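You operate a simulated robot arm through the tools that you are given. There is no shell and no other tool.

Carry out the task below with a simulated two-armed robot. There is one attempt and no reset: what you move stays moved.

Task
Put the yellow pad on the out table away on the top of the check bench. Put the green roller from the out table on the kit bench. Put the red spool from the cable shelf in the blue case. Put the green tag that says "good" from the lower shelf of the bind bench on the top of the check bench and the green tag that says "02.6 m" on the shelf of the blue table. Push the spares drawer shut. Open the red bin lid. Do these in any order. Set down upright: green roller.

The check looks at the end state, three seconds after you hand in, the way a careful person would. Anything else that was tipped, shoved, dropped, spilled or broken makes it a failure. Lids that push on must go on centred and level and be pressed home; caps that screw on are set level and turned clockwise until they are tight.

Robot
Two 7-joint arms with two-finger grippers on one trunk, on a base that moves. Base frame: it is fixed to the floor where the robot stands at the start and does not move with it; the origin is under the middle of the robot, x ahead of it, y to its left, z up. Units: m, rad, N and s.
The left shoulder is at the start at [0.078, 0.151, 0.963], the right one opposite. With the tool pointing down near the work surface each hand reaches from about 0.1 to 0.74 m from the robot's upright axis, wherever it stands, measured 20 degrees to its own side. Places, roughly: blue case [0.5, 0.5, 1]; green roller (6x9x9 cm) [0.6, -0.4, 0.8]; green tag [-4.5, -0.75, 0.25]; kit bench [-1.4, -0.9, 0.8]; red bin lid [-16.8, -0.9, 0.9]; red spool (10x10x7 cm) [-3, -0.6, 0.5]; shelf of the blue table [-4.6, 2.2, 0.4]; spares drawer [-5.8, -0.5, 0.8]; top of the check bench [-8.3, -0.8, 0.9]; yellow pad (5x8x4 cm) [0.5, 0.1, 0.8]. Payload 2.54 kg a hand.
The tool frame of a hand sits at the grasp point between the pads (the TCP): z along the fingers, y along the line on which they close. The tips reach 0.03 m beyond it. The gripper opens to 0.116 m; its body begins 0.095 m behind the TCP.
Orientation is told as [roll, pitch, yaw] about the base's x, y, z axes, in that order, counted from this pose: with the fingers straight down and closing along the base's y, the tool's x points along the base's -x, its y along +y and its z along -z.

Tools
- The arms move only by the tool servo_tool. It takes "left_commands", "right_commands" or both (then of equal length, played together; a hand with none holds still); each is one flat list of numbers, 7 for each row, row after row: the gripper command, from -1 (shut) to 1 (fully open), values between in proportion, then the shift along the tool's x, y, z in m, then the turn, a rotation vector about the tool's x, y, z in rad. In form: [claw, dx, dy, dz, ax, ay, az, claw, dx, dy, dz, ax, ay, az, ...]. A call has 1 to 20 rows; each row is the pose to reach, as a shift and turn from the pose commanded when the call began, along the tool's axes at that moment. A row lasts 0.2 s, in which the tool goes at most 0.05 m and 0.15 rad; a call with a longer step from one row to the next is refused whole, and so is a gripper value outside its range. Where a pose cannot be reached the arm comes as near as it can. A force on the tool above 40 N (or 10 N above the force at the start of the call, whichever is more), or a blocked arm, ends the call early, and 0.2 s more pass. Each finger travels about 0.072 m/s and halts on what it meets, pressing with about 24 N; the grip force reading is that of the motor and also rises with nothing between the fingers. The clock runs only during rows and for 0.2 s after the last one: add rows that repeat a pose to give the fingers time. It gives the time, the measured TCP pose, the force on the tool (base axes), the opening and the grip force at its end, in the units of the frame above (readings bear some noise), with the torque about the TCP (base axes, N m) and any sound that the robot's microphone picked up.
- Cameras (640 x 400 px; columns grow to the right, rows downward): "scene" is now at [0.1597, 0.0053, 1.1356]; the picture's right is [0.05, -1.00, 0.00], its down [-0.04, -0.00, -1.00] and it looks along [1.00, 0.05, -0.04] (base axes); focal length 214 px, centre (320, 200). "left" rides on the left gripper at [0.069, 0.015, -0.122] in its tool frame; the picture's right is [-0.21, 0.98, 0.00], its down [-0.83, -0.18, -0.53] and it looks along [-0.52, -0.11, 0.85] (tool axes); focal length 251 px, centre (320, 200). "right" rides on the right gripper at [0.069, -0.015, -0.122] in its tool frame; the picture's right is [0.21, 0.98, 0.00], its down [-0.83, 0.18, -0.53] and it looks along [-0.52, 0.11, 0.85] (tool axes); focal length 251 px, centre (320, 200). There is no depth. A picture from a camera that has moved, and an enlarged one, comes with that camera's place and axes in the base frame and with its lens.
- camera(camera): a new picture of that camera. No time passes.
- slide_trunk(by): slides the trunk up (or, below 0, down) by that many m; the arms and the scene camera ride with it, the base frame stays. It gives what a move gives, with no picture.
- steer(legs): drives the robot by 1 to 6 legs, each [ahead, left, turn to the left] in m, m and rad, along the robot's own axes; the way and the turn of a leg run together, so that a leg with both is an arc; at most 1.5 m and 3.142 rad a leg. The arms and the cameras ride along, it lands a little off, and it stops where it bumps. It gives what a move gives.
- aim_head(pan, tilt): turns the head with the scene camera to pan (to the left, within 1.396 rad either way) and tilt (down, from -0.506 to 1.204), counted from straight ahead of the robot. It gives what a move gives.
- inspect(camera, box): a new picture of the part [left, top, right, bottom] of that camera's present view, enlarged. No time passes.
- hand_in(): hands the job in; it is judged then, once.

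Nothing tells you exact positions but the pictures and the camera data. Unless the task says otherwise, let go and move clear before handing in.

The tools are called after "Call:" as name(argument=value, ...) on one line, values as JSON. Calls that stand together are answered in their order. servo_tool: Moves the arms, as the interface text tells. Its arguments: {"type":"object","properties":{"left_commands":{"type":"array","items":{"type":"number"}},"right_commands":{"type":"array","items":{"type":"number"}}},"required":[]} The other tools are called the same way: slide_trunk (by) moves the trunk up or down; steer (legs) drives the base; aim_head (pan, tilt) turns the head that bears the scene camera; camera (camera) takes a picture; inspect (camera, box) takes an enlarged picture of a part of a camera's view; hand_in () hands the job in.

At the start:

```text
time_s: 0.0
left_tcp_pos: [0.4526, 0.3655, 1.0003]
left_orientation: [0.0, -0.001, 0.001]
left_ft_force: [-0.5, 0.0, -0.2]
left_torque: [-0.01, -0.01, 0.0]
left_opening: 0.116
left_grip_force: 0.1
right_tcp_pos: [0.3208, -0.0947, 1.1393]
right_orientation: [-0.001, -0.001, -0.001]
right_ft_force: [0.0, 0.3, 1.0]
right_torque: [0.0, -0.01, 0.02]
right_opening: 0.116
right_grip_force: 0.0
trunk travel left (down, up): [-0.2, 0.089]
robot x, y, heading: [-0.0022, -0.0002, -0.001]
head pan, tilt (commanded): [0.054, 0.037]
```

scene: 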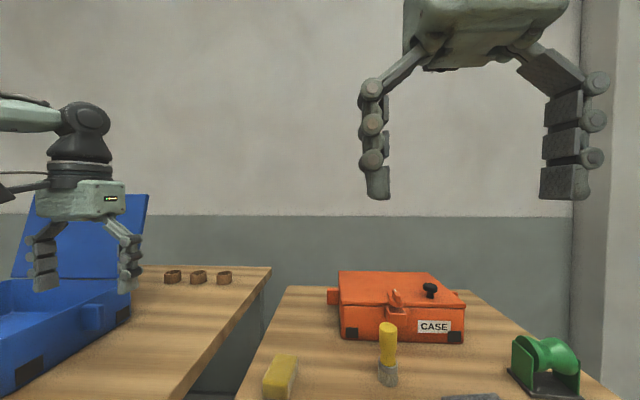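
right: 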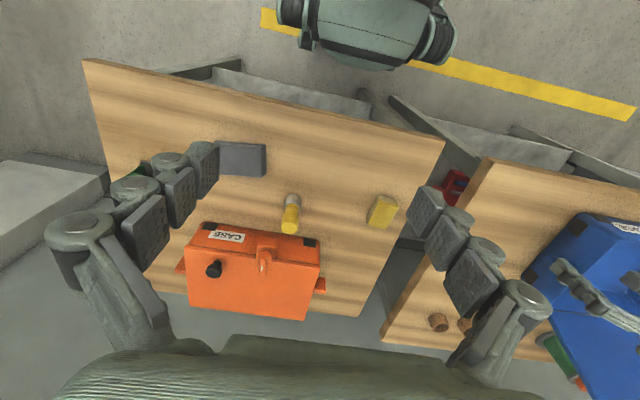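
left: 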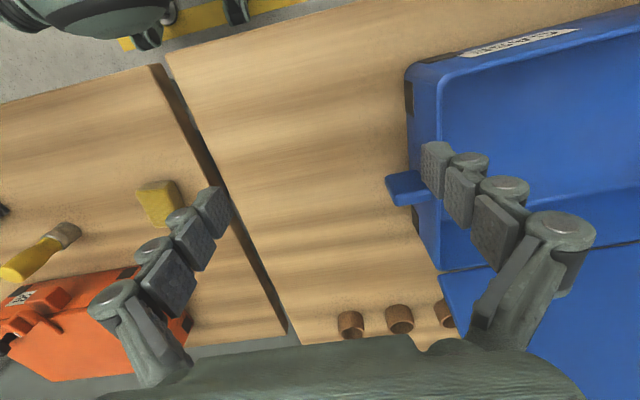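

I see the out table ahead with the orange case, a yellow pad, a brush-like tool and the green roller, and the blue case open on the table to the left. I'll look around with the head before moving.

Call:
aim_head(pan=0.0, tilt=0.7)

Call:
camera(camera="scene")

```text
time_s: 1.0
left_tcp_pos: [0.4509, 0.3663, 0.9998]
left_orientation: [0.0, -0.001, -0.001]
left_ft_force: [-0.1, -0.4, 0.2]
left_torque: [0.0, -0.01, -0.03]
left_opening: 0.116
left_grip_force: 0.1
right_tcp_pos: [0.3199, -0.0941, 1.1399]
right_orientation: [-0.001, 0.001, 0.0]
right_ft_force: [0.4, 0.9, -0.6]
right_torque: [-0.01, 0.04, 0.0]
right_opening: 0.1157
right_grip_force: 0.0
trunk travel left (down, up): [-0.2, 0.089]
robot x, y, heading: [0.0016, 0.0021, -0.001]
head pan, tilt (commanded): [0.0, 0.7]
```

```text
taken
camera scene: at [0.154, 0.0004, 1.075], right [0.0, -1.0, 0.0], down [-0.64, 0.0, -0.77], along [0.77, 0.0, -0.64], focal length 214 px, centre (320, 200)
```

scene: 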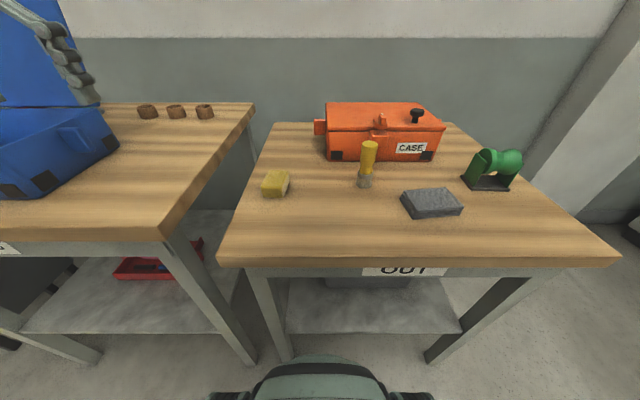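

The out table's front edge is near x≈0.36. I'll look closer at the pad, roller and blue case.

Call:
inspect(camera="scene", box=[220, 100, 400, 212])

Call:
inspect(camera="scene", box=[390, 100, 570, 212])

Call:
aim_head(pan=0.8, tilt=0.5)

Call:
camera(camera="scene")

```text
3.56 times, centred on (310, 156) of scene
camera zoom: at [0.154, 0.0004, 1.075], right [0.0, -1.0, 0.0], down [-0.64, 0.0, -0.77], along [0.77, 0.0, -0.64], focal length 763 px, centre (356, 356)
```

zoom: 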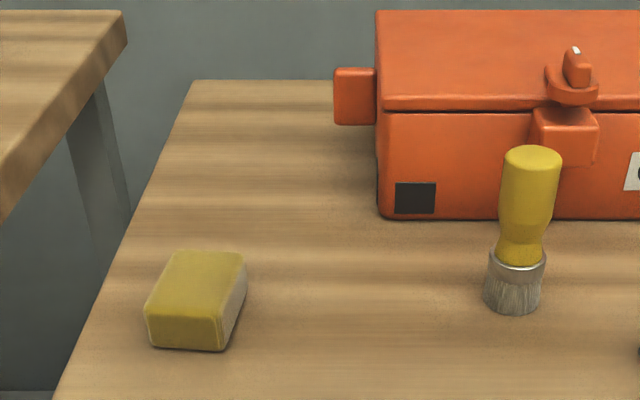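

```text
3.56 times, centred on (480, 156) of scene
camera zoom: at [0.154, 0.0004, 1.075], right [0.0, -1.0, 0.0], down [-0.64, 0.0, -0.77], along [0.77, 0.0, -0.64], focal length 763 px, centre (-249, 356)
```

zoom: 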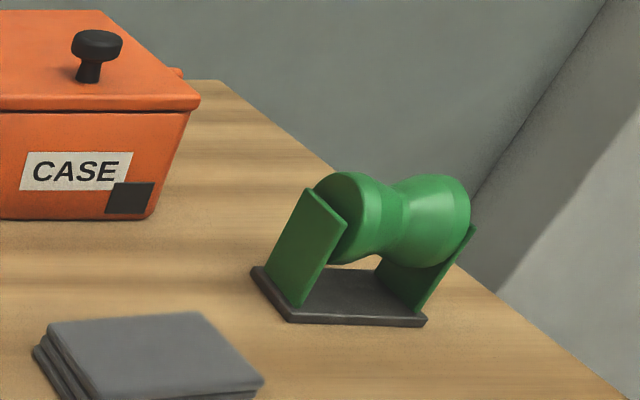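

```text
time_s: 2.2
left_tcp_pos: [0.4517, 0.3659, 1.0004]
left_orientation: [-0.001, -0.001, 0.001]
left_ft_force: [-0.3, 0.4, -0.6]
left_torque: [0.0, 0.0, 0.04]
left_opening: 0.1161
left_grip_force: 0.1
right_tcp_pos: [0.3209, -0.0938, 1.1384]
right_orientation: [0.0, 0.001, -0.002]
right_ft_force: [0.2, 0.1, -0.4]
right_torque: [0.01, 0.01, 0.02]
right_opening: 0.1158
right_grip_force: 0.0
trunk travel left (down, up): [-0.2, 0.089]
robot x, y, heading: [-0.001, -0.0014, -0.002]
head pan, tilt (commanded): [0.799, 0.499]
```

```text
taken
camera scene: at [0.1325, 0.0656, 1.0926], right [0.72, -0.7, 0.0], down [-0.33, -0.34, -0.88], along [0.61, 0.63, -0.48], focal length 214 px, centre (320, 200)
```

scene: 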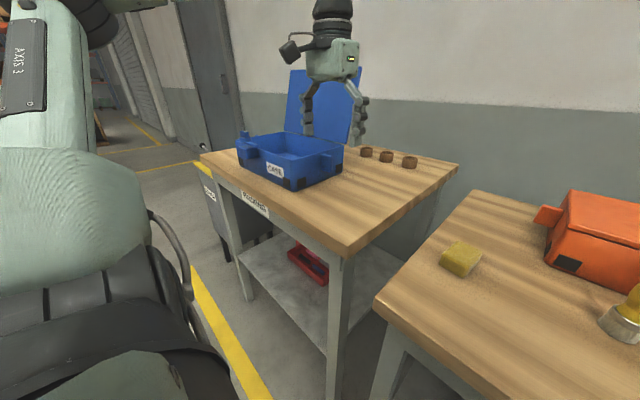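

The blue case (open) is on the table to my left. I'll look further left and right for the room layout.

Call:
aim_head(pan=1.39, tilt=0.1)

Call:
camera(camera="scene")

Call:
aim_head(pan=-1.39, tilt=0.3)

Call:
camera(camera="scene")

```text
time_s: 3.2
left_tcp_pos: [0.4514, 0.3652, 0.9993]
left_orientation: [0.001, -0.002, 0.0]
left_ft_force: [0.0, -0.1, 1.3]
left_torque: [-0.01, -0.01, 0.01]
left_opening: 0.1162
left_grip_force: 0.1
right_tcp_pos: [0.3197, -0.093, 1.1389]
right_orientation: [0.001, -0.002, 0.001]
right_ft_force: [0.1, -0.4, 0.1]
right_torque: [0.0, 0.01, -0.01]
right_opening: 0.116
right_grip_force: 0.0
trunk travel left (down, up): [-0.2, 0.089]
robot x, y, heading: [0.0018, -0.0036, 0.002]
head pan, tilt (commanded): [1.389, 0.099]
```

```text
taken
camera scene: at [0.0857, 0.0909, 1.1297], right [0.98, -0.18, 0.0], down [-0.02, -0.1, -0.99], along [0.18, 0.98, -0.1], focal length 214 px, centre (320, 200)
```

scene: 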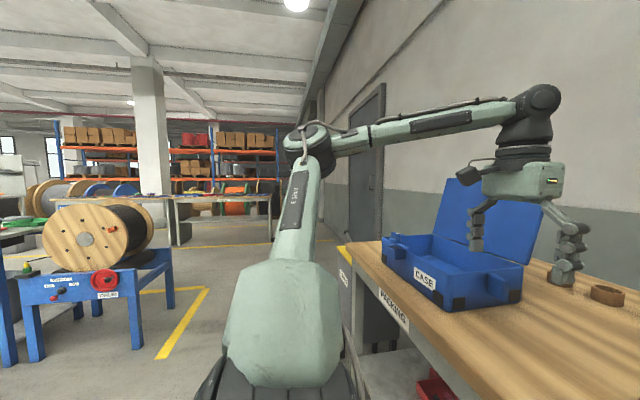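

```text
time_s: 5.6
left_tcp_pos: [0.4525, 0.3653, 0.9992]
left_orientation: [0.001, 0.0, 0.002]
left_ft_force: [-0.6, -0.1, -0.4]
left_torque: [-0.01, 0.0, -0.01]
left_opening: 0.116
left_grip_force: 0.1
right_tcp_pos: [0.3198, -0.0938, 1.1381]
right_orientation: [-0.002, 0.0, -0.002]
right_ft_force: [-0.1, 0.4, 0.3]
right_torque: [-0.02, 0.02, 0.0]
right_opening: 0.1159
right_grip_force: 0.1
trunk travel left (down, up): [-0.2, 0.089]
robot x, y, heading: [0.0009, 0.0012, 0.002]
head pan, tilt (commanded): [-1.389, 0.3]
```

```text
taken
camera scene: at [0.0859, -0.0914, 1.1111], right [-0.98, -0.18, 0.0], down [-0.05, 0.29, -0.96], along [0.17, -0.94, -0.3], focal length 214 px, centre (320, 200)
```

scene: 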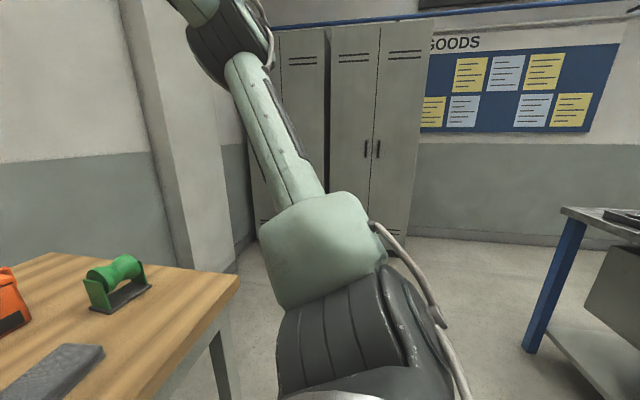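

The kit bench and its neighbours seem to lie along the right wall behind me. I'll start with the roller: it stands near [0.59, -0.40] with its axis along y, so I move the right hand above it for a closer look.

Call:
servo_tool(right_commands=[1, -0.024, -0.03, 0.017, 0, 0, 0, 1, -0.048, -0.06, 0.034, 0, 0, 0, 1, -0.072, -0.09, 0.051, 0, 0, 0, 1, -0.096, -0.12, 0.068, 0, 0, 0, 1, -0.12, -0.15, 0.085, 0, 0, 0, 1, -0.144, -0.18, 0.102, 0, 0, 0, 1, -0.168, -0.21, 0.119, 0, 0, 0, 1, -0.192, -0.24, 0.136, 0, 0, 0, 1, -0.216, -0.27, 0.153, 0, 0, 0, 1, -0.24, -0.305, 0.17, 0, 0, 0, 1, -0.24, -0.305, 0.17, 0, 0, 0])

Call:
camera(camera="right")

Call:
aim_head(pan=-0.4, tilt=0.6)

Call:
camera(camera="scene")

```text
time_s: 8.0
left_tcp_pos: [0.4516, 0.3652, 1.0006]
left_orientation: [0.0, 0.0, 0.0]
left_ft_force: [-0.8, -0.1, -0.2]
left_torque: [-0.02, -0.02, -0.03]
left_opening: 0.1161
left_grip_force: 0.0
right_tcp_pos: [0.559, -0.4048, 0.9716]
right_orientation: [-0.001, 0.0, 0.001]
right_ft_force: [0.9, 0.8, -0.1]
right_torque: [-0.01, 0.0, -0.01]
right_opening: 0.1159
right_grip_force: 0.0
trunk travel left (down, up): [-0.2, 0.089]
robot x, y, heading: [-0.0026, -0.0, -0.006]
head pan, tilt (commanded): [-1.389, 0.3]
```

```text
taken
camera right: at [0.4912, -0.4201, 1.0934], right [-0.22, 0.98, 0.0], down [0.83, 0.18, 0.53], along [0.52, 0.11, -0.85], focal length 251 px, centre (320, 200)
```

right: 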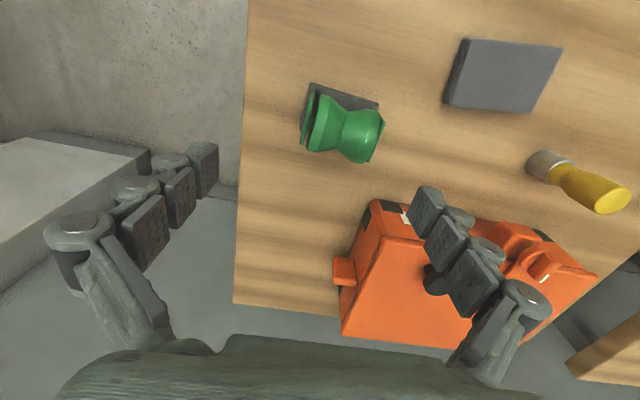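

```text
time_s: 9.3
left_tcp_pos: [0.4513, 0.3655, 1.0004]
left_orientation: [0.0, 0.0, 0.001]
left_ft_force: [0.2, -0.1, 1.4]
left_torque: [0.01, 0.01, 0.01]
left_opening: 0.1158
left_grip_force: 0.1
right_tcp_pos: [0.5602, -0.4043, 0.9716]
right_orientation: [-0.001, 0.001, 0.002]
right_ft_force: [1.1, -0.9, 0.3]
right_torque: [-0.03, -0.01, 0.01]
right_opening: 0.1161
right_grip_force: 0.0
trunk travel left (down, up): [-0.2, 0.089]
robot x, y, heading: [0.0003, -0.0028, -0.001]
head pan, tilt (commanded): [-0.4, 0.6]
```

```text
taken
camera scene: at [0.1504, -0.0341, 1.0836], right [-0.39, -0.92, 0.0], down [-0.52, 0.22, -0.83], along [0.76, -0.32, -0.56], focal length 214 px, centre (320, 200)
```

scene: 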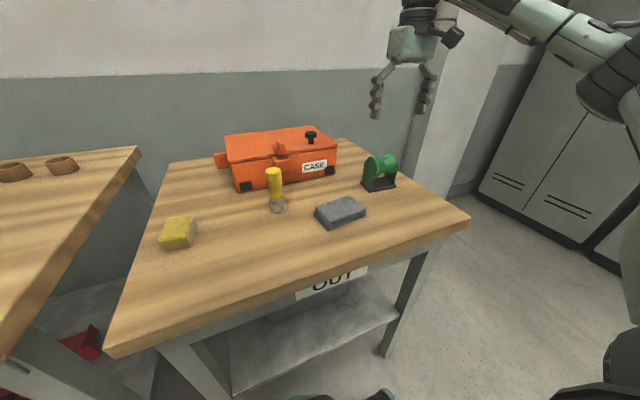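

The roller sits slightly behind and left of my hand. I'll zoom in with both cameras to fix its place.

Call:
inspect(camera="right", box=[260, 60, 420, 180])

Call:
inspect(camera="scene", box=[300, 130, 440, 230])

```text
3.33 times, centred on (340, 120) of right
camera zoom: at [0.4911, -0.4198, 1.0935], right [-0.21, 0.98, 0.0], down [0.83, 0.18, 0.53], along [0.52, 0.11, -0.85], focal length 838 px, centre (253, 467)
```

zoom: 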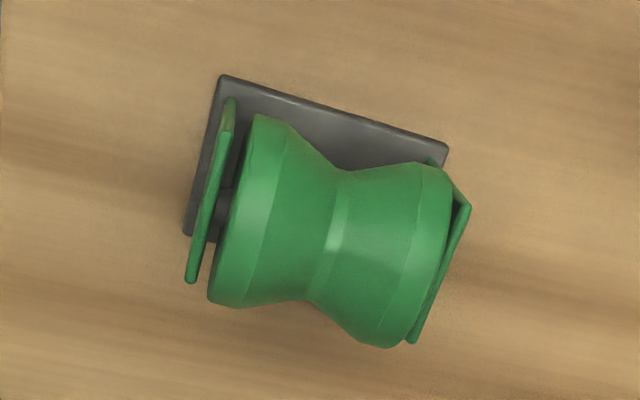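

```text
4.00 times, centred on (370, 180) of scene
camera zoom: at [0.1504, -0.0341, 1.0836], right [-0.39, -0.92, 0.0], down [-0.52, 0.22, -0.83], along [0.76, -0.32, -0.56], focal length 858 px, centre (120, 280)
```

zoom: 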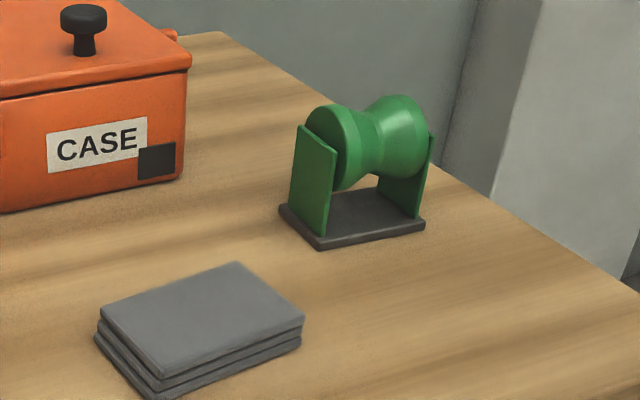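

Triangulating both views puts the roller's centre near [0.562, -0.384], with its base turned about -0.075 rad and the table top at z≈0.78. I'll align over it, then descend in steps.

Call:
servo_tool(right_commands=[1, -0.002, 0.021, 0.0, 0, 0, 0.075, 1, -0.002, 0.021, 0.03, 0, 0, 0.075, 1, -0.002, 0.021, 0.05, 0, 0, 0.075, 1, -0.002, 0.021, 0.05, 0, 0, 0.075])

Call:
camera(camera="right")

Call:
inspect(camera="scene", box=[310, 90, 450, 210])

```text
time_s: 10.3
left_tcp_pos: [0.451, 0.3652, 1.0001]
left_orientation: [-0.001, 0.0, 0.0]
left_ft_force: [-0.2, -0.3, 0.4]
left_torque: [0.02, 0.02, 0.0]
left_opening: 0.1157
left_grip_force: 0.1
right_tcp_pos: [0.5596, -0.3802, 0.9195]
right_orientation: [0.0, 0.0, -0.076]
right_ft_force: [0.7, -0.2, 0.0]
right_torque: [0.0, 0.02, 0.02]
right_opening: 0.1159
right_grip_force: 0.1
trunk travel left (down, up): [-0.2, 0.089]
robot x, y, heading: [-0.0012, -0.0001, -0.0]
head pan, tilt (commanded): [-0.4, 0.6]
```

```text
taken
camera right: at [0.4909, -0.3897, 1.0412], right [-0.14, 0.99, 0.0], down [0.84, 0.12, 0.53], along [0.53, 0.07, -0.85], focal length 251 px, centre (320, 200)
```

right: 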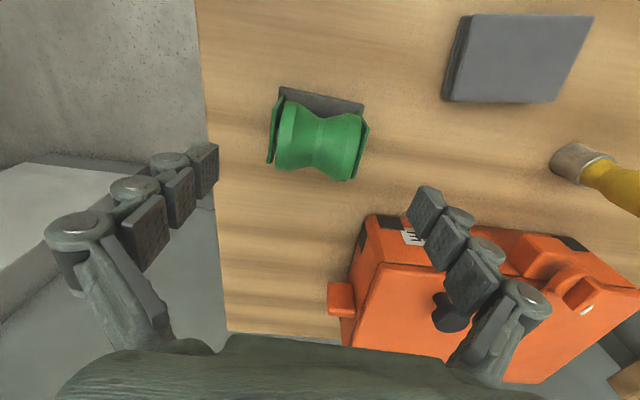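

```text
3.33 times, centred on (380, 150) of scene
camera zoom: at [0.1504, -0.034, 1.0836], right [-0.39, -0.92, 0.0], down [-0.52, 0.22, -0.83], along [0.76, -0.32, -0.56], focal length 715 px, centre (120, 367)
```

zoom: 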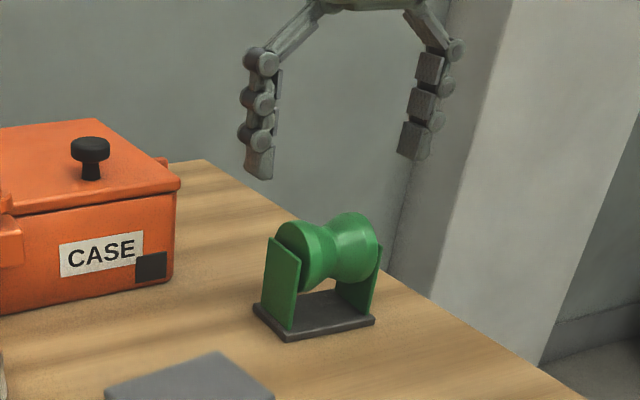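

The hand is centred over the roller within a couple of millimetres and clear of the orange case. Descending to z≈0.83 and closing on the side plates.

Call:
servo_tool(right_commands=[1, 0, 0, 0.03, 0, 0, 0, 1, 0, 0, 0.06, 0, 0, 0, 1, 0, 0, 0.088, 0, 0, 0, 1, 0, 0, 0.088, 0, 0, 0])

Call:
inspect(camera="scene", box=[310, 90, 450, 210])

Call:
camera(camera="right")

```text
time_s: 11.3
left_tcp_pos: [0.4516, 0.3648, 1.0]
left_orientation: [0.0, -0.001, 0.0]
left_ft_force: [-0.9, 0.5, 0.3]
left_torque: [-0.04, 0.0, 0.01]
left_opening: 0.1161
left_grip_force: 0.1
right_tcp_pos: [0.5618, -0.3781, 0.8316]
right_orientation: [-0.001, 0.0, -0.076]
right_ft_force: [0.2, 0.4, 1.2]
right_torque: [-0.01, 0.01, 0.01]
right_opening: 0.1159
right_grip_force: 0.1
trunk travel left (down, up): [-0.2, 0.089]
robot x, y, heading: [-0.0035, 0.0023, 0.0]
head pan, tilt (commanded): [-0.4, 0.6]
```

```text
3.33 times, centred on (380, 150) of scene
camera zoom: at [0.1504, -0.034, 1.0836], right [-0.39, -0.92, 0.0], down [-0.52, 0.22, -0.83], along [0.76, -0.32, -0.56], focal length 715 px, centre (120, 367)
```

zoom: 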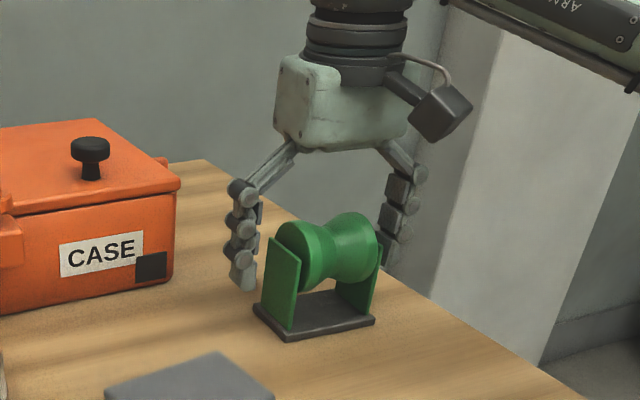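

```text
taken
camera right: at [0.4945, -0.3887, 0.9526], right [-0.14, 0.99, 0.0], down [0.84, 0.12, 0.53], along [0.53, 0.08, -0.85], focal length 251 px, centre (320, 200)
```

right: 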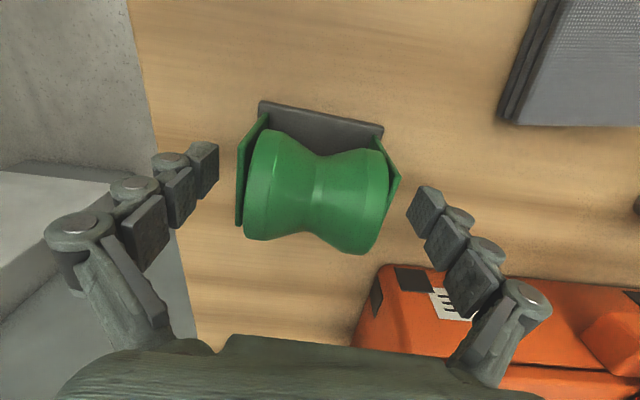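

Fingers straddle the side plates well centred. Closing the grip.

Call:
servo_tool(right_commands=[-1, 0, 0, 0, 0, 0, 0, -1, 0, 0, 0, 0, 0, 0, -1, 0, 0, 0, 0, 0, 0, -1, 0, 0, 0, 0, 0, 0, -1, 0, 0, 0, 0, 0, 0])

Call:
inspect(camera="scene", box=[310, 90, 450, 210])

Call:
camera(camera="right")

```text
time_s: 12.5
left_tcp_pos: [0.4518, 0.3657, 1.0002]
left_orientation: [-0.002, 0.0, -0.002]
left_ft_force: [-1.2, -0.3, -0.6]
left_torque: [0.01, 0.03, 0.01]
left_opening: 0.1161
left_grip_force: 0.0
right_tcp_pos: [0.5627, -0.3781, 0.8306]
right_orientation: [0.001, 0.0, -0.075]
right_ft_force: [-0.6, -1.3, 2.4]
right_torque: [-0.17, 0.02, 0.01]
right_opening: 0.0754
right_grip_force: 23.5
trunk travel left (down, up): [-0.2, 0.089]
robot x, y, heading: [-0.0007, 0.0007, 0.001]
head pan, tilt (commanded): [-0.4, 0.6]
```

```text
3.33 times, centred on (380, 150) of scene
camera zoom: at [0.1502, -0.034, 1.0836], right [-0.39, -0.92, 0.0], down [-0.52, 0.22, -0.83], along [0.76, -0.32, -0.56], focal length 715 px, centre (120, 367)
```

zoom: 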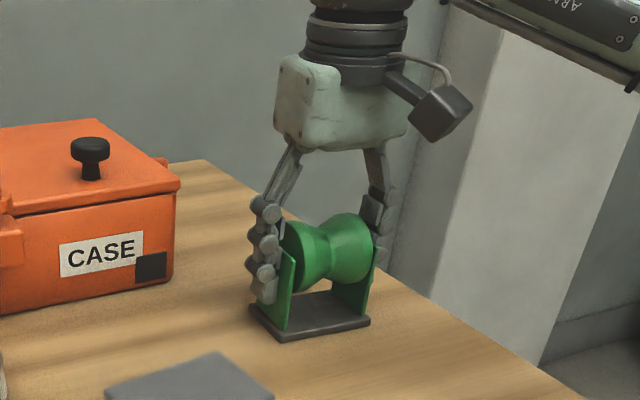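

```text
taken
camera right: at [0.4944, -0.3887, 0.953], right [-0.14, 0.99, 0.0], down [0.84, 0.12, 0.53], along [0.53, 0.07, -0.85], focal length 251 px, centre (320, 200)
```

right: 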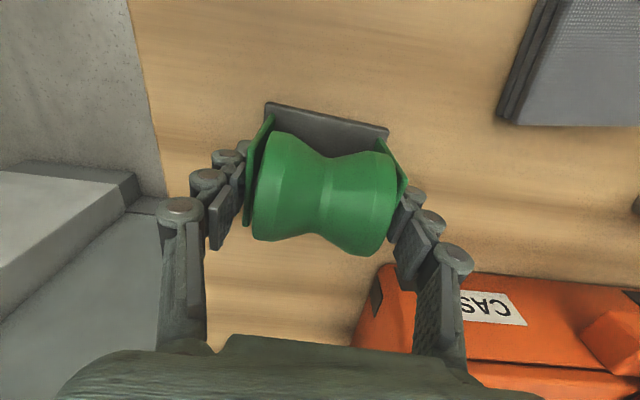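

The roller is gripped (0.075 m). I'll lift it and draw it in close, and raise the left hand clear of the blue case, before backing away.

Call:
servo_tool(right_commands=[-1, 0, 0, -0.02, 0, 0, 0, -1, 0, 0, -0.05, 0, 0, 0, -1, 0, 0, -0.08, 0, 0, 0, -1, 0, 0, -0.11, 0, 0, 0, -1, 0, 0, -0.14, 0, 0, 0, -1, 0, 0, -0.17, 0, 0, 0, -1, 0, 0, -0.17, 0, 0, 0], left_commands=[1, 0, 0, -0.03, 0, 0, 0, 1, 0, 0, -0.06, 0, 0, 0, 1, 0, 0, -0.09, 0, 0, 0, 1, 0, 0, -0.12, 0, 0, 0, 1, 0, 0, -0.15, 0, 0, 0, 1, 0, 0, -0.15, 0, 0, 0, 1, 0, 0, -0.15, 0, 0, 0])

Call:
camera(camera="right")

```text
time_s: 14.1
left_tcp_pos: [0.4532, 0.3647, 1.1504]
left_orientation: [0.0, 0.001, 0.002]
left_ft_force: [0.5, -0.2, -0.4]
left_torque: [-0.02, -0.01, -0.01]
left_opening: 0.1161
left_grip_force: 0.0
right_tcp_pos: [0.563, -0.3798, 1.0022]
right_orientation: [0.002, 0.002, -0.076]
right_ft_force: [0.1, -0.2, -2.6]
right_torque: [-0.02, -0.02, 0.02]
right_opening: 0.0755
right_grip_force: 24.1
trunk travel left (down, up): [-0.2, 0.089]
robot x, y, heading: [0.0005, -0.0013, -0.002]
head pan, tilt (commanded): [-0.4, 0.6]
```

```text
taken
camera right: at [0.4949, -0.3899, 1.1241], right [-0.14, 0.99, 0.0], down [0.84, 0.12, 0.53], along [0.53, 0.08, -0.85], focal length 251 px, centre (320, 200)
```

right: 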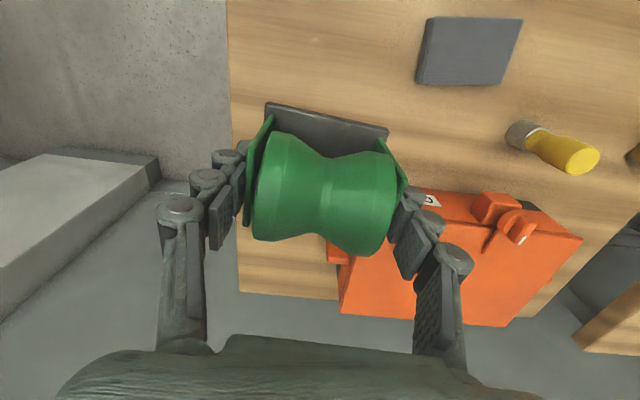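

The roller lifted cleanly. Now I tuck both hands in and back away from the table.

Call:
servo_tool(right_commands=[-1, 0.03, 0.02, 0, 0, 0, 0, -1, 0.06, 0.04, 0, 0, 0, 0, -1, 0.09, 0.06, 0, 0, 0, 0, -1, 0.12, 0.08, 0, 0, 0, 0, -1, 0.15, 0.1, 0, 0, 0, 0, -1, 0.15, 0.1, 0, 0, 0, 0], left_commands=[1, 0.02, -0.02, 0, 0, 0, 0, 1, 0.04, -0.04, 0, 0, 0, 0, 1, 0.06, -0.06, 0, 0, 0, 0, 1, 0.08, -0.08, 0, 0, 0, 0, 1, 0.1, -0.1, 0, 0, 0, 0, 1, 0.1, -0.1, 0, 0, 0, 0])

Call:
steer(legs=[[-0.7, 0, 0]])

Call:
aim_head(pan=-1.39, tilt=0.45)

Call:
camera(camera="scene")

```text
time_s: 15.5
left_tcp_pos: [0.3514, 0.2635, 1.1485]
left_orientation: [-0.001, 0.0, -0.001]
left_ft_force: [1.2, -0.4, 0.6]
left_torque: [0.02, 0.0, 0.0]
left_opening: 0.116
left_grip_force: 0.0
right_tcp_pos: [0.4205, -0.2667, 1.0017]
right_orientation: [0.001, 0.001, -0.076]
right_ft_force: [-0.1, 0.3, -2.5]
right_torque: [0.0, -0.06, 0.02]
right_opening: 0.0755
right_grip_force: 24.4
trunk travel left (down, up): [-0.2, 0.089]
robot x, y, heading: [0.0014, -0.0059, 0.001]
head pan, tilt (commanded): [-0.4, 0.6]
```

```text
time_s: 19.3
left_tcp_pos: [-0.3541, 0.2636, 1.1495]
left_orientation: [-0.001, -0.001, 0.001]
left_ft_force: [-0.2, -0.5, 0.6]
left_torque: [-0.02, 0.01, 0.02]
left_opening: 0.1161
left_grip_force: 0.0
right_tcp_pos: [-0.2857, -0.268, 1.0021]
right_orientation: [0.001, 0.0, -0.074]
right_ft_force: [0.2, 0.6, -2.6]
right_torque: [0.0, 0.0, 0.03]
right_opening: 0.0757
right_grip_force: 23.7
trunk travel left (down, up): [-0.2, 0.089]
robot x, y, heading: [-0.7024, -0.0004, 0.0]
head pan, tilt (commanded): [-0.4, 0.6]
```

```text
time_s: 20.6
left_tcp_pos: [-0.3527, 0.2635, 1.1494]
left_orientation: [0.0, 0.0, 0.001]
left_ft_force: [-0.3, -0.3, -0.2]
left_torque: [0.0, 0.0, -0.01]
left_opening: 0.1159
left_grip_force: 0.1
right_tcp_pos: [-0.285, -0.2675, 1.0015]
right_orientation: [0.001, -0.002, -0.072]
right_ft_force: [0.4, -0.4, -2.0]
right_torque: [0.02, 0.0, 0.05]
right_opening: 0.0754
right_grip_force: 24.1
trunk travel left (down, up): [-0.2, 0.089]
robot x, y, heading: [-0.7064, -0.0014, 0.003]
head pan, tilt (commanded): [-1.389, 0.45]
```

```text
taken
camera scene: at [-0.6194, -0.0904, 1.0971], right [-0.98, -0.18, 0.0], down [-0.08, 0.43, -0.9], along [0.16, -0.89, -0.44], focal length 214 px, centre (320, 200)
```

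scene: 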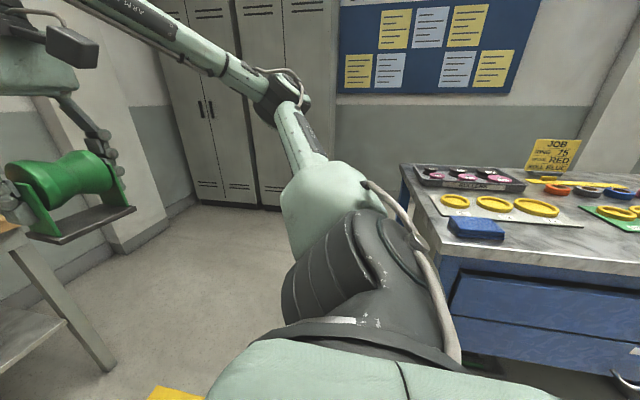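

The kit bench's near corner is at about [-0.79, -0.5]. I'll turn right to face it and shift along to its middle.

Call:
steer(legs=[[0, 0, -1.5708], [0, -0.5, 0]])

Call:
aim_head(pan=0, tilt=0.6)

Call:
camera(camera="scene")

```text
time_s: 29.7
left_tcp_pos: [-0.934, -0.3486, 1.1481]
left_orientation: [0.002, 0.0, -1.6]
left_ft_force: [-0.9, -0.4, 0.4]
left_torque: [0.01, -0.02, -0.01]
left_opening: 0.1161
left_grip_force: 0.0
right_tcp_pos: [-1.4679, -0.3998, 1.0023]
right_orientation: [-0.001, -0.001, -1.677]
right_ft_force: [-0.4, 0.7, -3.9]
right_torque: [0.01, -0.02, 0.0]
right_opening: 0.0754
right_grip_force: 23.8
trunk travel left (down, up): [-0.2, 0.089]
robot x, y, heading: [-1.1871, 0.0079, -1.601]
head pan, tilt (commanded): [-1.389, 0.45]
```

```text
time_s: 31.3
left_tcp_pos: [-0.9329, -0.3482, 1.1494]
left_orientation: [0.0, 0.001, -1.599]
left_ft_force: [-0.7, -0.3, 0.8]
left_torque: [-0.04, -0.03, 0.02]
left_opening: 0.1161
left_grip_force: 0.0
right_tcp_pos: [-1.4678, -0.4006, 1.0017]
right_orientation: [0.001, -0.001, -1.676]
right_ft_force: [-0.5, -0.1, -2.9]
right_torque: [-0.01, 0.03, -0.01]
right_opening: 0.0754
right_grip_force: 23.7
trunk travel left (down, up): [-0.2, 0.089]
robot x, y, heading: [-1.1875, 0.0091, -1.602]
head pan, tilt (commanded): [0.0, 0.6]
```

```text
taken
camera scene: at [-1.1911, -0.1446, 1.0835], right [-1.0, 0.03, 0.0], down [0.02, 0.56, -0.82], along [-0.02, -0.82, -0.57], focal length 214 px, centre (320, 200)
```

scene: 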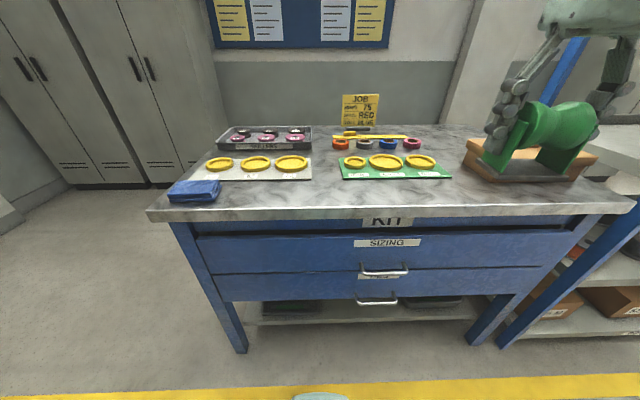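

The kit bench is ahead with tray, ring plates, a job card, a blue cloth and a wooden box; there's a free strip along the front edge. I'll zoom in to pick a clear spot.

Call:
inspect(camera="scene", box=[140, 100, 400, 240])

Call:
inspect(camera="scene", box=[330, 90, 640, 260])

Call:
camera(camera="right")

```text
2.46 times, centred on (270, 170) of scene
camera zoom: at [-1.1911, -0.1446, 1.0835], right [-1.0, 0.03, 0.0], down [0.02, 0.56, -0.82], along [-0.02, -0.82, -0.57], focal length 528 px, centre (443, 274)
```

zoom: 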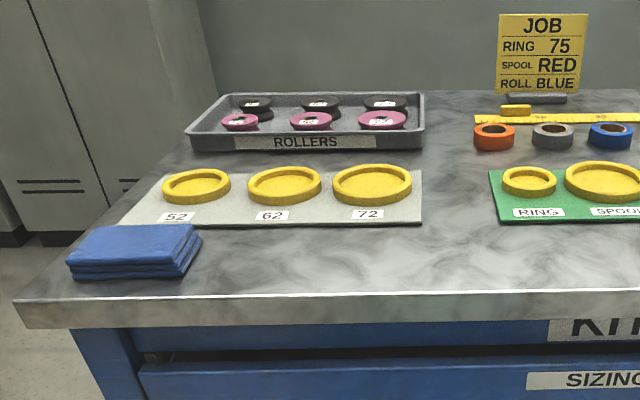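

```text
2.06 times, centred on (485, 175) of scene
camera zoom: at [-1.1911, -0.1446, 1.0835], right [-1.0, 0.03, 0.0], down [0.02, 0.56, -0.82], along [-0.02, -0.82, -0.57], focal length 443 px, centre (-21, 252)
```

zoom: 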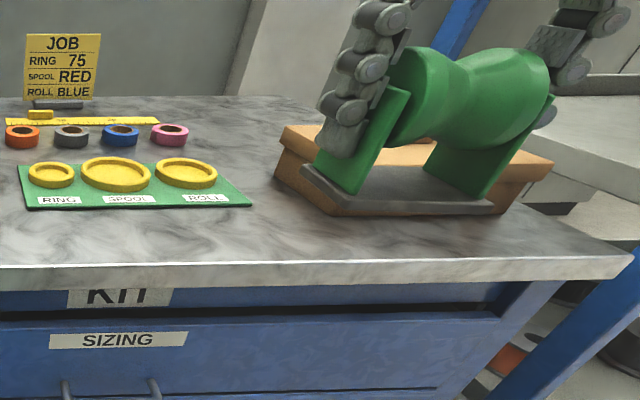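

```text
taken
camera right: at [-1.4737, -0.3309, 1.1235], right [0.99, 0.11, 0.0], down [0.09, -0.84, 0.53], along [0.06, -0.53, -0.85], focal length 251 px, centre (320, 200)
```

right: 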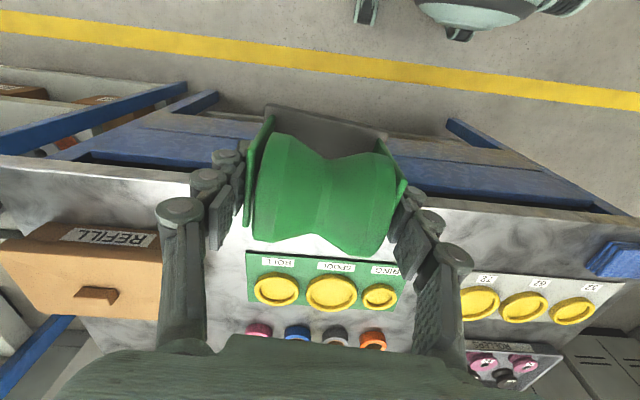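

The bench top is at z≈0.795; the free strip in front of the green plate runs y≈-0.53 to -0.65. I'll bring the roller over [-1.45, -0.588], squared to the bench, and lower it partway.

Call:
servo_tool(right_commands=[-1, -0.04, 0.01, 0, 0, 0, -0.03, -1, -0.08, 0.02, 0, 0, 0, -0.06, -1, -0.12, 0.03, 0, 0, 0, -0.106, -1, -0.16, 0.037, 0, 0, 0, -0.106, -1, -0.185, 0.038, 0.02, 0, 0, -0.106, -1, -0.185, 0.038, 0.06, 0, 0, -0.106, -1, -0.185, 0.038, 0.1, 0, 0, -0.106, -1, -0.185, 0.038, 0.125, 0, 0, -0.106, -1, -0.185, 0.038, 0.125, 0, 0, -0.106])

Call:
camera(camera="right")

Call:
camera(camera="scene")

```text
time_s: 33.3
left_tcp_pos: [-0.9329, -0.3474, 1.1488]
left_orientation: [0.0, -0.001, -1.598]
left_ft_force: [0.4, 0.2, 0.6]
left_torque: [-0.01, -0.01, -0.01]
left_opening: 0.1161
left_grip_force: 0.1
right_tcp_pos: [-1.4453, -0.5889, 0.875]
right_orientation: [-0.001, 0.001, -1.568]
right_ft_force: [0.0, 0.2, -2.5]
right_torque: [-0.02, 0.01, 0.02]
right_opening: 0.0757
right_grip_force: 24.0
trunk travel left (down, up): [-0.2, 0.089]
robot x, y, heading: [-1.1893, 0.0139, -1.596]
head pan, tilt (commanded): [0.0, 0.6]
```

```text
taken
camera right: at [-1.4601, -0.52, 0.9971], right [0.98, 0.22, 0.0], down [0.18, -0.83, 0.53], along [0.12, -0.52, -0.85], focal length 251 px, centre (320, 200)
```

right: 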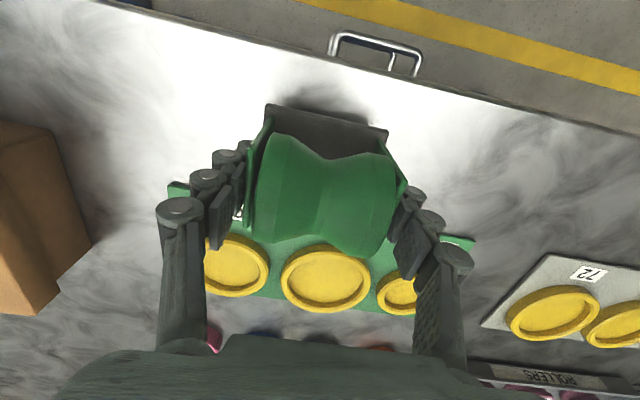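

```text
taken
camera scene: at [-1.191, -0.1447, 1.0835], right [-1.0, 0.03, 0.0], down [0.02, 0.56, -0.82], along [-0.02, -0.82, -0.57], focal length 214 px, centre (320, 200)
```

scene: 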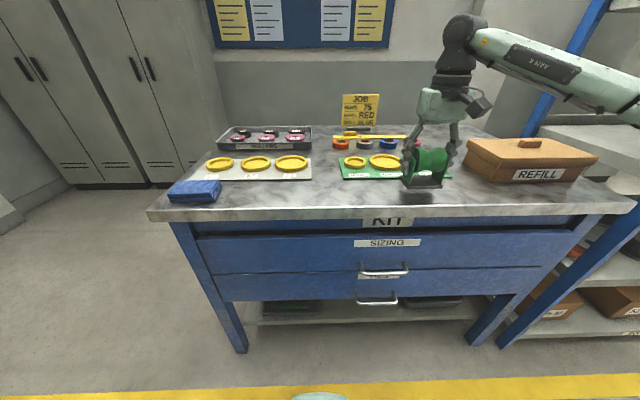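

The roller is above the clear strip. Lowering gently until it touches.

Call:
servo_tool(right_commands=[-1, 0, 0, 0.008, 0, 0, 0, -1, 0, 0, 0.014, 0, 0, 0, -1, 0, 0, 0.02, 0, 0, 0, -1, 0, 0, 0.02, 0, 0, 0])

Call:
inspect(camera="scene", box=[370, 120, 490, 210])

```text
time_s: 34.3
left_tcp_pos: [-0.9327, -0.3474, 1.1482]
left_orientation: [-0.001, 0.0, -1.598]
left_ft_force: [0.5, 0.3, 0.0]
left_torque: [0.02, -0.06, 0.04]
left_opening: 0.116
left_grip_force: 0.1
right_tcp_pos: [-1.446, -0.5867, 0.8578]
right_orientation: [0.0, -0.001, -1.568]
right_ft_force: [-0.2, 0.7, -2.9]
right_torque: [-0.03, -0.02, -0.01]
right_opening: 0.0756
right_grip_force: 23.7
trunk travel left (down, up): [-0.2, 0.089]
robot x, y, heading: [-1.1871, 0.0125, -1.597]
head pan, tilt (commanded): [0.0, 0.6]
```

```text
4.44 times, centred on (430, 165) of scene
camera zoom: at [-1.191, -0.1447, 1.0835], right [-1.0, 0.03, 0.0], down [0.02, 0.56, -0.82], along [-0.02, -0.82, -0.57], focal length 953 px, centre (-169, 356)
```

zoom: 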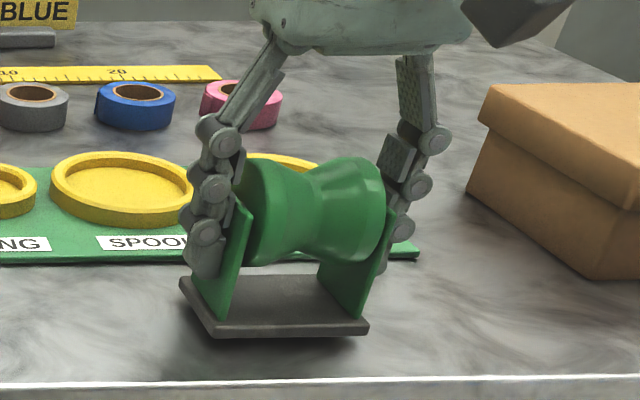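

Call:
servo_tool(right_commands=[-1, 0, 0, 0.004, 0, 0, 0, -1, 0, 0, 0.008, 0, 0, 0, -1, 0, 0, 0.008, 0, 0, 0])

Call:
inspect(camera="scene", box=[370, 120, 490, 210])

```text
time_s: 35.1
left_tcp_pos: [-0.9325, -0.3468, 1.1494]
left_orientation: [0.001, -0.003, -1.599]
left_ft_force: [0.0, -0.8, -0.4]
left_torque: [0.02, 0.0, -0.02]
left_opening: 0.1158
left_grip_force: 0.1
right_tcp_pos: [-1.4488, -0.5881, 0.8521]
right_orientation: [0.002, -0.007, -1.571]
right_ft_force: [-3.1, -6.7, 17.7]
right_torque: [-0.03, 0.09, 0.11]
right_opening: 0.0758
right_grip_force: 23.8
trunk travel left (down, up): [-0.2, 0.089]
robot x, y, heading: [-1.1846, 0.0128, -1.599]
head pan, tilt (commanded): [0.0, 0.6]
```

```text
4.44 times, centred on (430, 165) of scene
camera zoom: at [-1.1906, -0.1438, 1.084], right [-1.0, 0.03, 0.0], down [0.02, 0.56, -0.83], along [-0.02, -0.83, -0.56], focal length 953 px, centre (-169, 356)
```

zoom: 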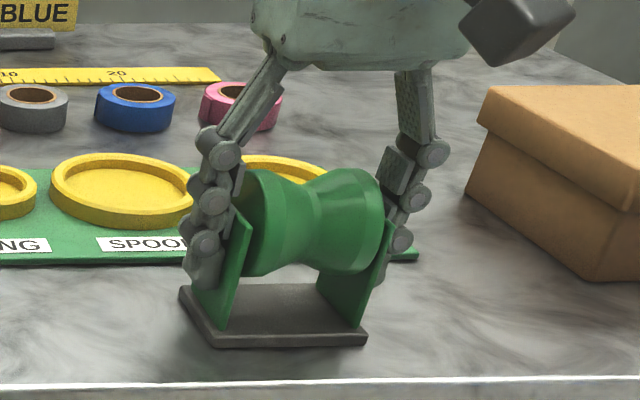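

It's in contact with the bench. Relieving the push slightly and opening.

Call:
servo_tool(right_commands=[-1, 0, 0, -0.003, 0, 0, 0, -1, 0, 0, -0.003, 0, 0, 0, -0.2, 0, 0, -0.003, 0, 0, 0, 0.3, 0, 0, -0.003, 0, 0, 0, 0.9, 0, 0, -0.003, 0, 0, 0, 0.9, 0, 0, -0.003, 0, 0, 0, 0.9, 0, 0, -0.003, 0, 0, 0])

Call:
inspect(camera="scene", box=[370, 120, 490, 210])

```text
time_s: 36.7
left_tcp_pos: [-0.933, -0.3477, 1.1475]
left_orientation: [0.0, 0.0, -1.599]
left_ft_force: [-0.4, 0.1, 0.0]
left_torque: [-0.02, -0.05, 0.01]
left_opening: 0.1162
left_grip_force: 0.0
right_tcp_pos: [-1.4478, -0.588, 0.8521]
right_orientation: [0.001, 0.0, -1.569]
right_ft_force: [-0.6, 0.3, 0.1]
right_torque: [-0.03, 0.03, 0.0]
right_opening: 0.1102
right_grip_force: 0.0
trunk travel left (down, up): [-0.2, 0.089]
robot x, y, heading: [-1.1884, 0.0073, -1.599]
head pan, tilt (commanded): [0.0, 0.6]
```

```text
4.44 times, centred on (430, 165) of scene
camera zoom: at [-1.1909, -0.1445, 1.0836], right [-1.0, 0.03, 0.0], down [0.02, 0.56, -0.83], along [-0.02, -0.82, -0.56], focal length 953 px, centre (-169, 356)
```

zoom: 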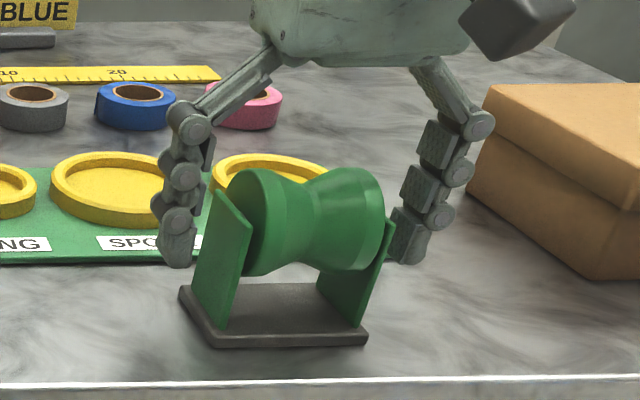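

The roller stands upright on the kit bench. I'll lift away, tuck the hand in, and move along to the cable shelf.

Call:
servo_tool(right_commands=[1, 0, 0, -0.04, 0, 0, 0, 1, 0, 0, -0.09, 0, 0, 0, 1, 0, 0, -0.14, 0, 0, 0, 1, 0, 0, -0.19, 0, 0, 0, 1, 0.04, 0, -0.22, 0, 0, 0, 1, 0.08, 0, -0.25, 0, 0, 0, 1, 0.12, 0, -0.27, 0, 0, 0, 1, 0.16, 0.03, -0.29, 0, 0, 0, 1, 0.2, 0.06, -0.29, 0, 0, 0, 1, 0.22, 0.06, -0.29, 0, 0, 0])

Call:
inspect(camera="scene", box=[330, 90, 640, 260])

Call:
aim_head(pan=-1.2, tilt=0.4)

Call:
camera(camera="scene")

```text
refused: row 8 steps farther than a row can; nothing moved
```

```text
2.06 times, centred on (485, 175) of scene
camera zoom: at [-1.1909, -0.1445, 1.0836], right [-1.0, 0.03, 0.0], down [0.02, 0.56, -0.83], along [-0.02, -0.82, -0.56], focal length 443 px, centre (-21, 252)
```

zoom: 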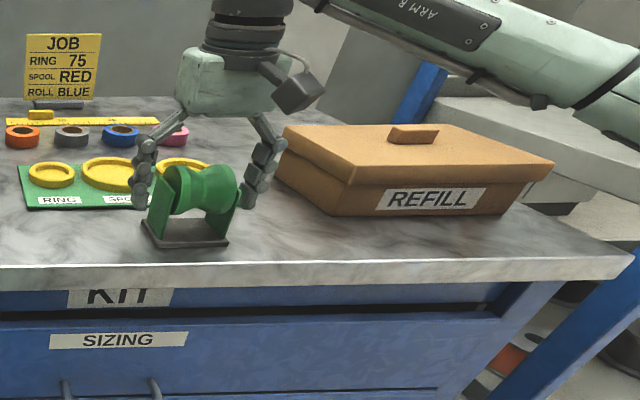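

```text
time_s: 38.1
left_tcp_pos: [-0.9333, -0.347, 1.149]
left_orientation: [-0.001, 0.0, -1.6]
left_ft_force: [0.5, -0.2, -0.4]
left_torque: [0.04, 0.01, -0.01]
left_opening: 0.1159
left_grip_force: 0.0
right_tcp_pos: [-1.4482, -0.5881, 0.8525]
right_orientation: [0.001, 0.0, -1.568]
right_ft_force: [0.6, 0.0, -0.3]
right_torque: [0.0, -0.04, 0.0]
right_opening: 0.1102
right_grip_force: 0.0
trunk travel left (down, up): [-0.2, 0.089]
robot x, y, heading: [-1.184, 0.0113, -1.602]
head pan, tilt (commanded): [-1.201, 0.4]
```

```text
taken
camera scene: at [-1.2757, -0.0872, 1.1018], right [-0.34, 0.94, 0.0], down [0.37, 0.13, -0.92], along [-0.87, -0.31, -0.39], focal length 214 px, centre (320, 200)
```

scene: 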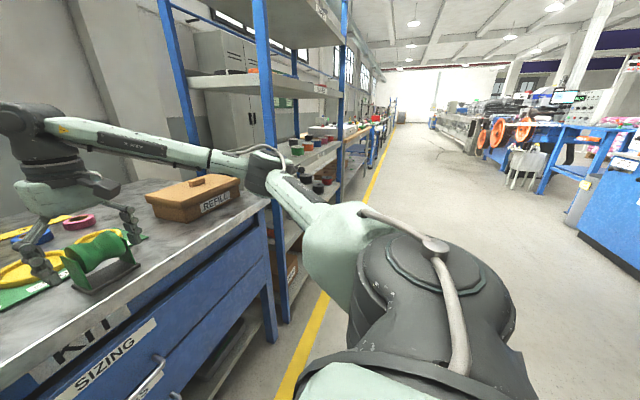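

The retract was refused (one step too long); the aisle along -x is clear with the shelf rack next. Redoing the retract with smaller steps.

Call:
servo_tool(right_commands=[1, 0, 0, -0.04, 0, 0, 0, 1, 0, 0, -0.085, 0, 0, 0, 1, 0, 0, -0.13, 0, 0, 0, 1, 0, 0, -0.175, 0, 0, 0, 1, 0.03, 0, -0.205, 0, 0, 0, 1, 0.06, 0, -0.235, 0, 0, 0, 1, 0.09, 0, -0.265, 0, 0, 0, 1, 0.12, 0.02, -0.29, 0, 0, 0, 1, 0.16, 0.04, -0.29, 0, 0, 0, 1, 0.2, 0.06, -0.29, 0, 0, 0, 1, 0.22, 0.06, -0.29, 0, 0, 0])

Call:
camera(camera="scene")

```text
time_s: 40.5
left_tcp_pos: [-0.9325, -0.3468, 1.149]
left_orientation: [0.0, 0.0, -1.599]
left_ft_force: [0.5, -0.8, -0.2]
left_torque: [-0.02, 0.0, 0.0]
left_opening: 0.1161
left_grip_force: 0.0
right_tcp_pos: [-1.3868, -0.3711, 1.1445]
right_orientation: [0.0, -0.002, -1.569]
right_ft_force: [0.3, -0.1, 0.3]
right_torque: [0.02, -0.02, 0.01]
right_opening: 0.1158
right_grip_force: 0.1
trunk travel left (down, up): [-0.2, 0.089]
robot x, y, heading: [-1.1902, 0.0112, -1.602]
head pan, tilt (commanded): [-1.201, 0.4]
```

```text
taken
camera scene: at [-1.2759, -0.0869, 1.1018], right [-0.33, 0.94, 0.0], down [0.37, 0.13, -0.92], along [-0.87, -0.31, -0.39], focal length 214 px, centre (320, 200)
```

scene: 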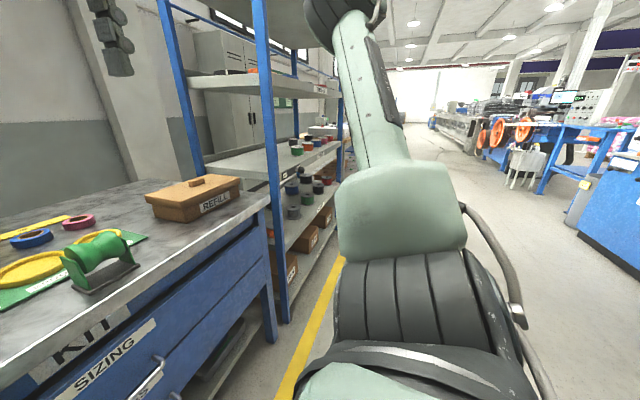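

Driving back a little and sideways to the cable shelf near x≈-3.

Call:
steer(legs=[[-0.3, 0, 0.03], [0, -1.5, 0], [0, -0.2, 0]])

Call:
aim_head(pan=0, tilt=0.6)

Call:
camera(camera="scene")

```text
time_s: 58.3
left_tcp_pos: [-2.5576, -0.061, 1.1495]
left_orientation: [0.001, 0.001, -1.552]
left_ft_force: [0.0, 0.1, -0.7]
left_torque: [0.04, -0.03, 0.03]
left_opening: 0.116
left_grip_force: 0.1
right_tcp_pos: [-3.011, -0.1058, 1.1427]
right_orientation: [0.001, 0.0, -1.52]
right_ft_force: [-0.9, -0.1, 0.5]
right_torque: [0.01, -0.02, 0.03]
right_opening: 0.1158
right_grip_force: 0.0
trunk travel left (down, up): [-0.2, 0.089]
robot x, y, heading: [-2.8245, 0.2844, -1.551]
head pan, tilt (commanded): [-1.201, 0.4]
```

```text
time_s: 59.7
left_tcp_pos: [-2.558, -0.0608, 1.1482]
left_orientation: [0.001, -0.001, -1.552]
left_ft_force: [-0.2, 0.5, -0.3]
left_torque: [0.02, 0.03, -0.01]
left_opening: 0.1161
left_grip_force: 0.0
right_tcp_pos: [-3.0103, -0.1056, 1.1436]
right_orientation: [0.0, 0.0, -1.523]
right_ft_force: [-0.3, 0.0, -0.5]
right_torque: [-0.04, 0.0, -0.04]
right_opening: 0.116
right_grip_force: 0.0
trunk travel left (down, up): [-0.2, 0.089]
robot x, y, heading: [-2.8305, 0.2874, -1.546]
head pan, tilt (commanded): [0.0, 0.6]
```

```text
taken
camera scene: at [-2.8246, 0.1296, 1.0836], right [-1.0, -0.02, 0.0], down [-0.01, 0.56, -0.83], along [0.01, -0.82, -0.56], focal length 214 px, centre (320, 200)
```

scene: 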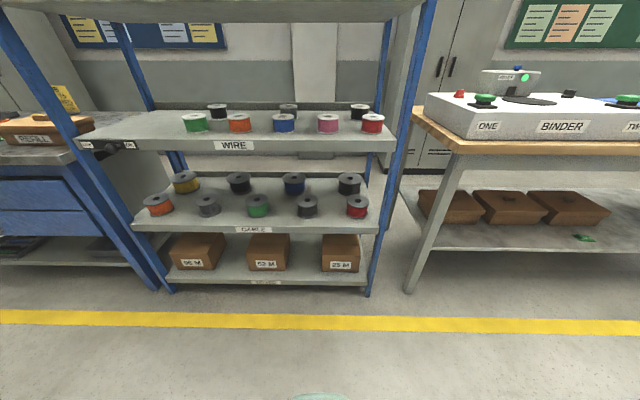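

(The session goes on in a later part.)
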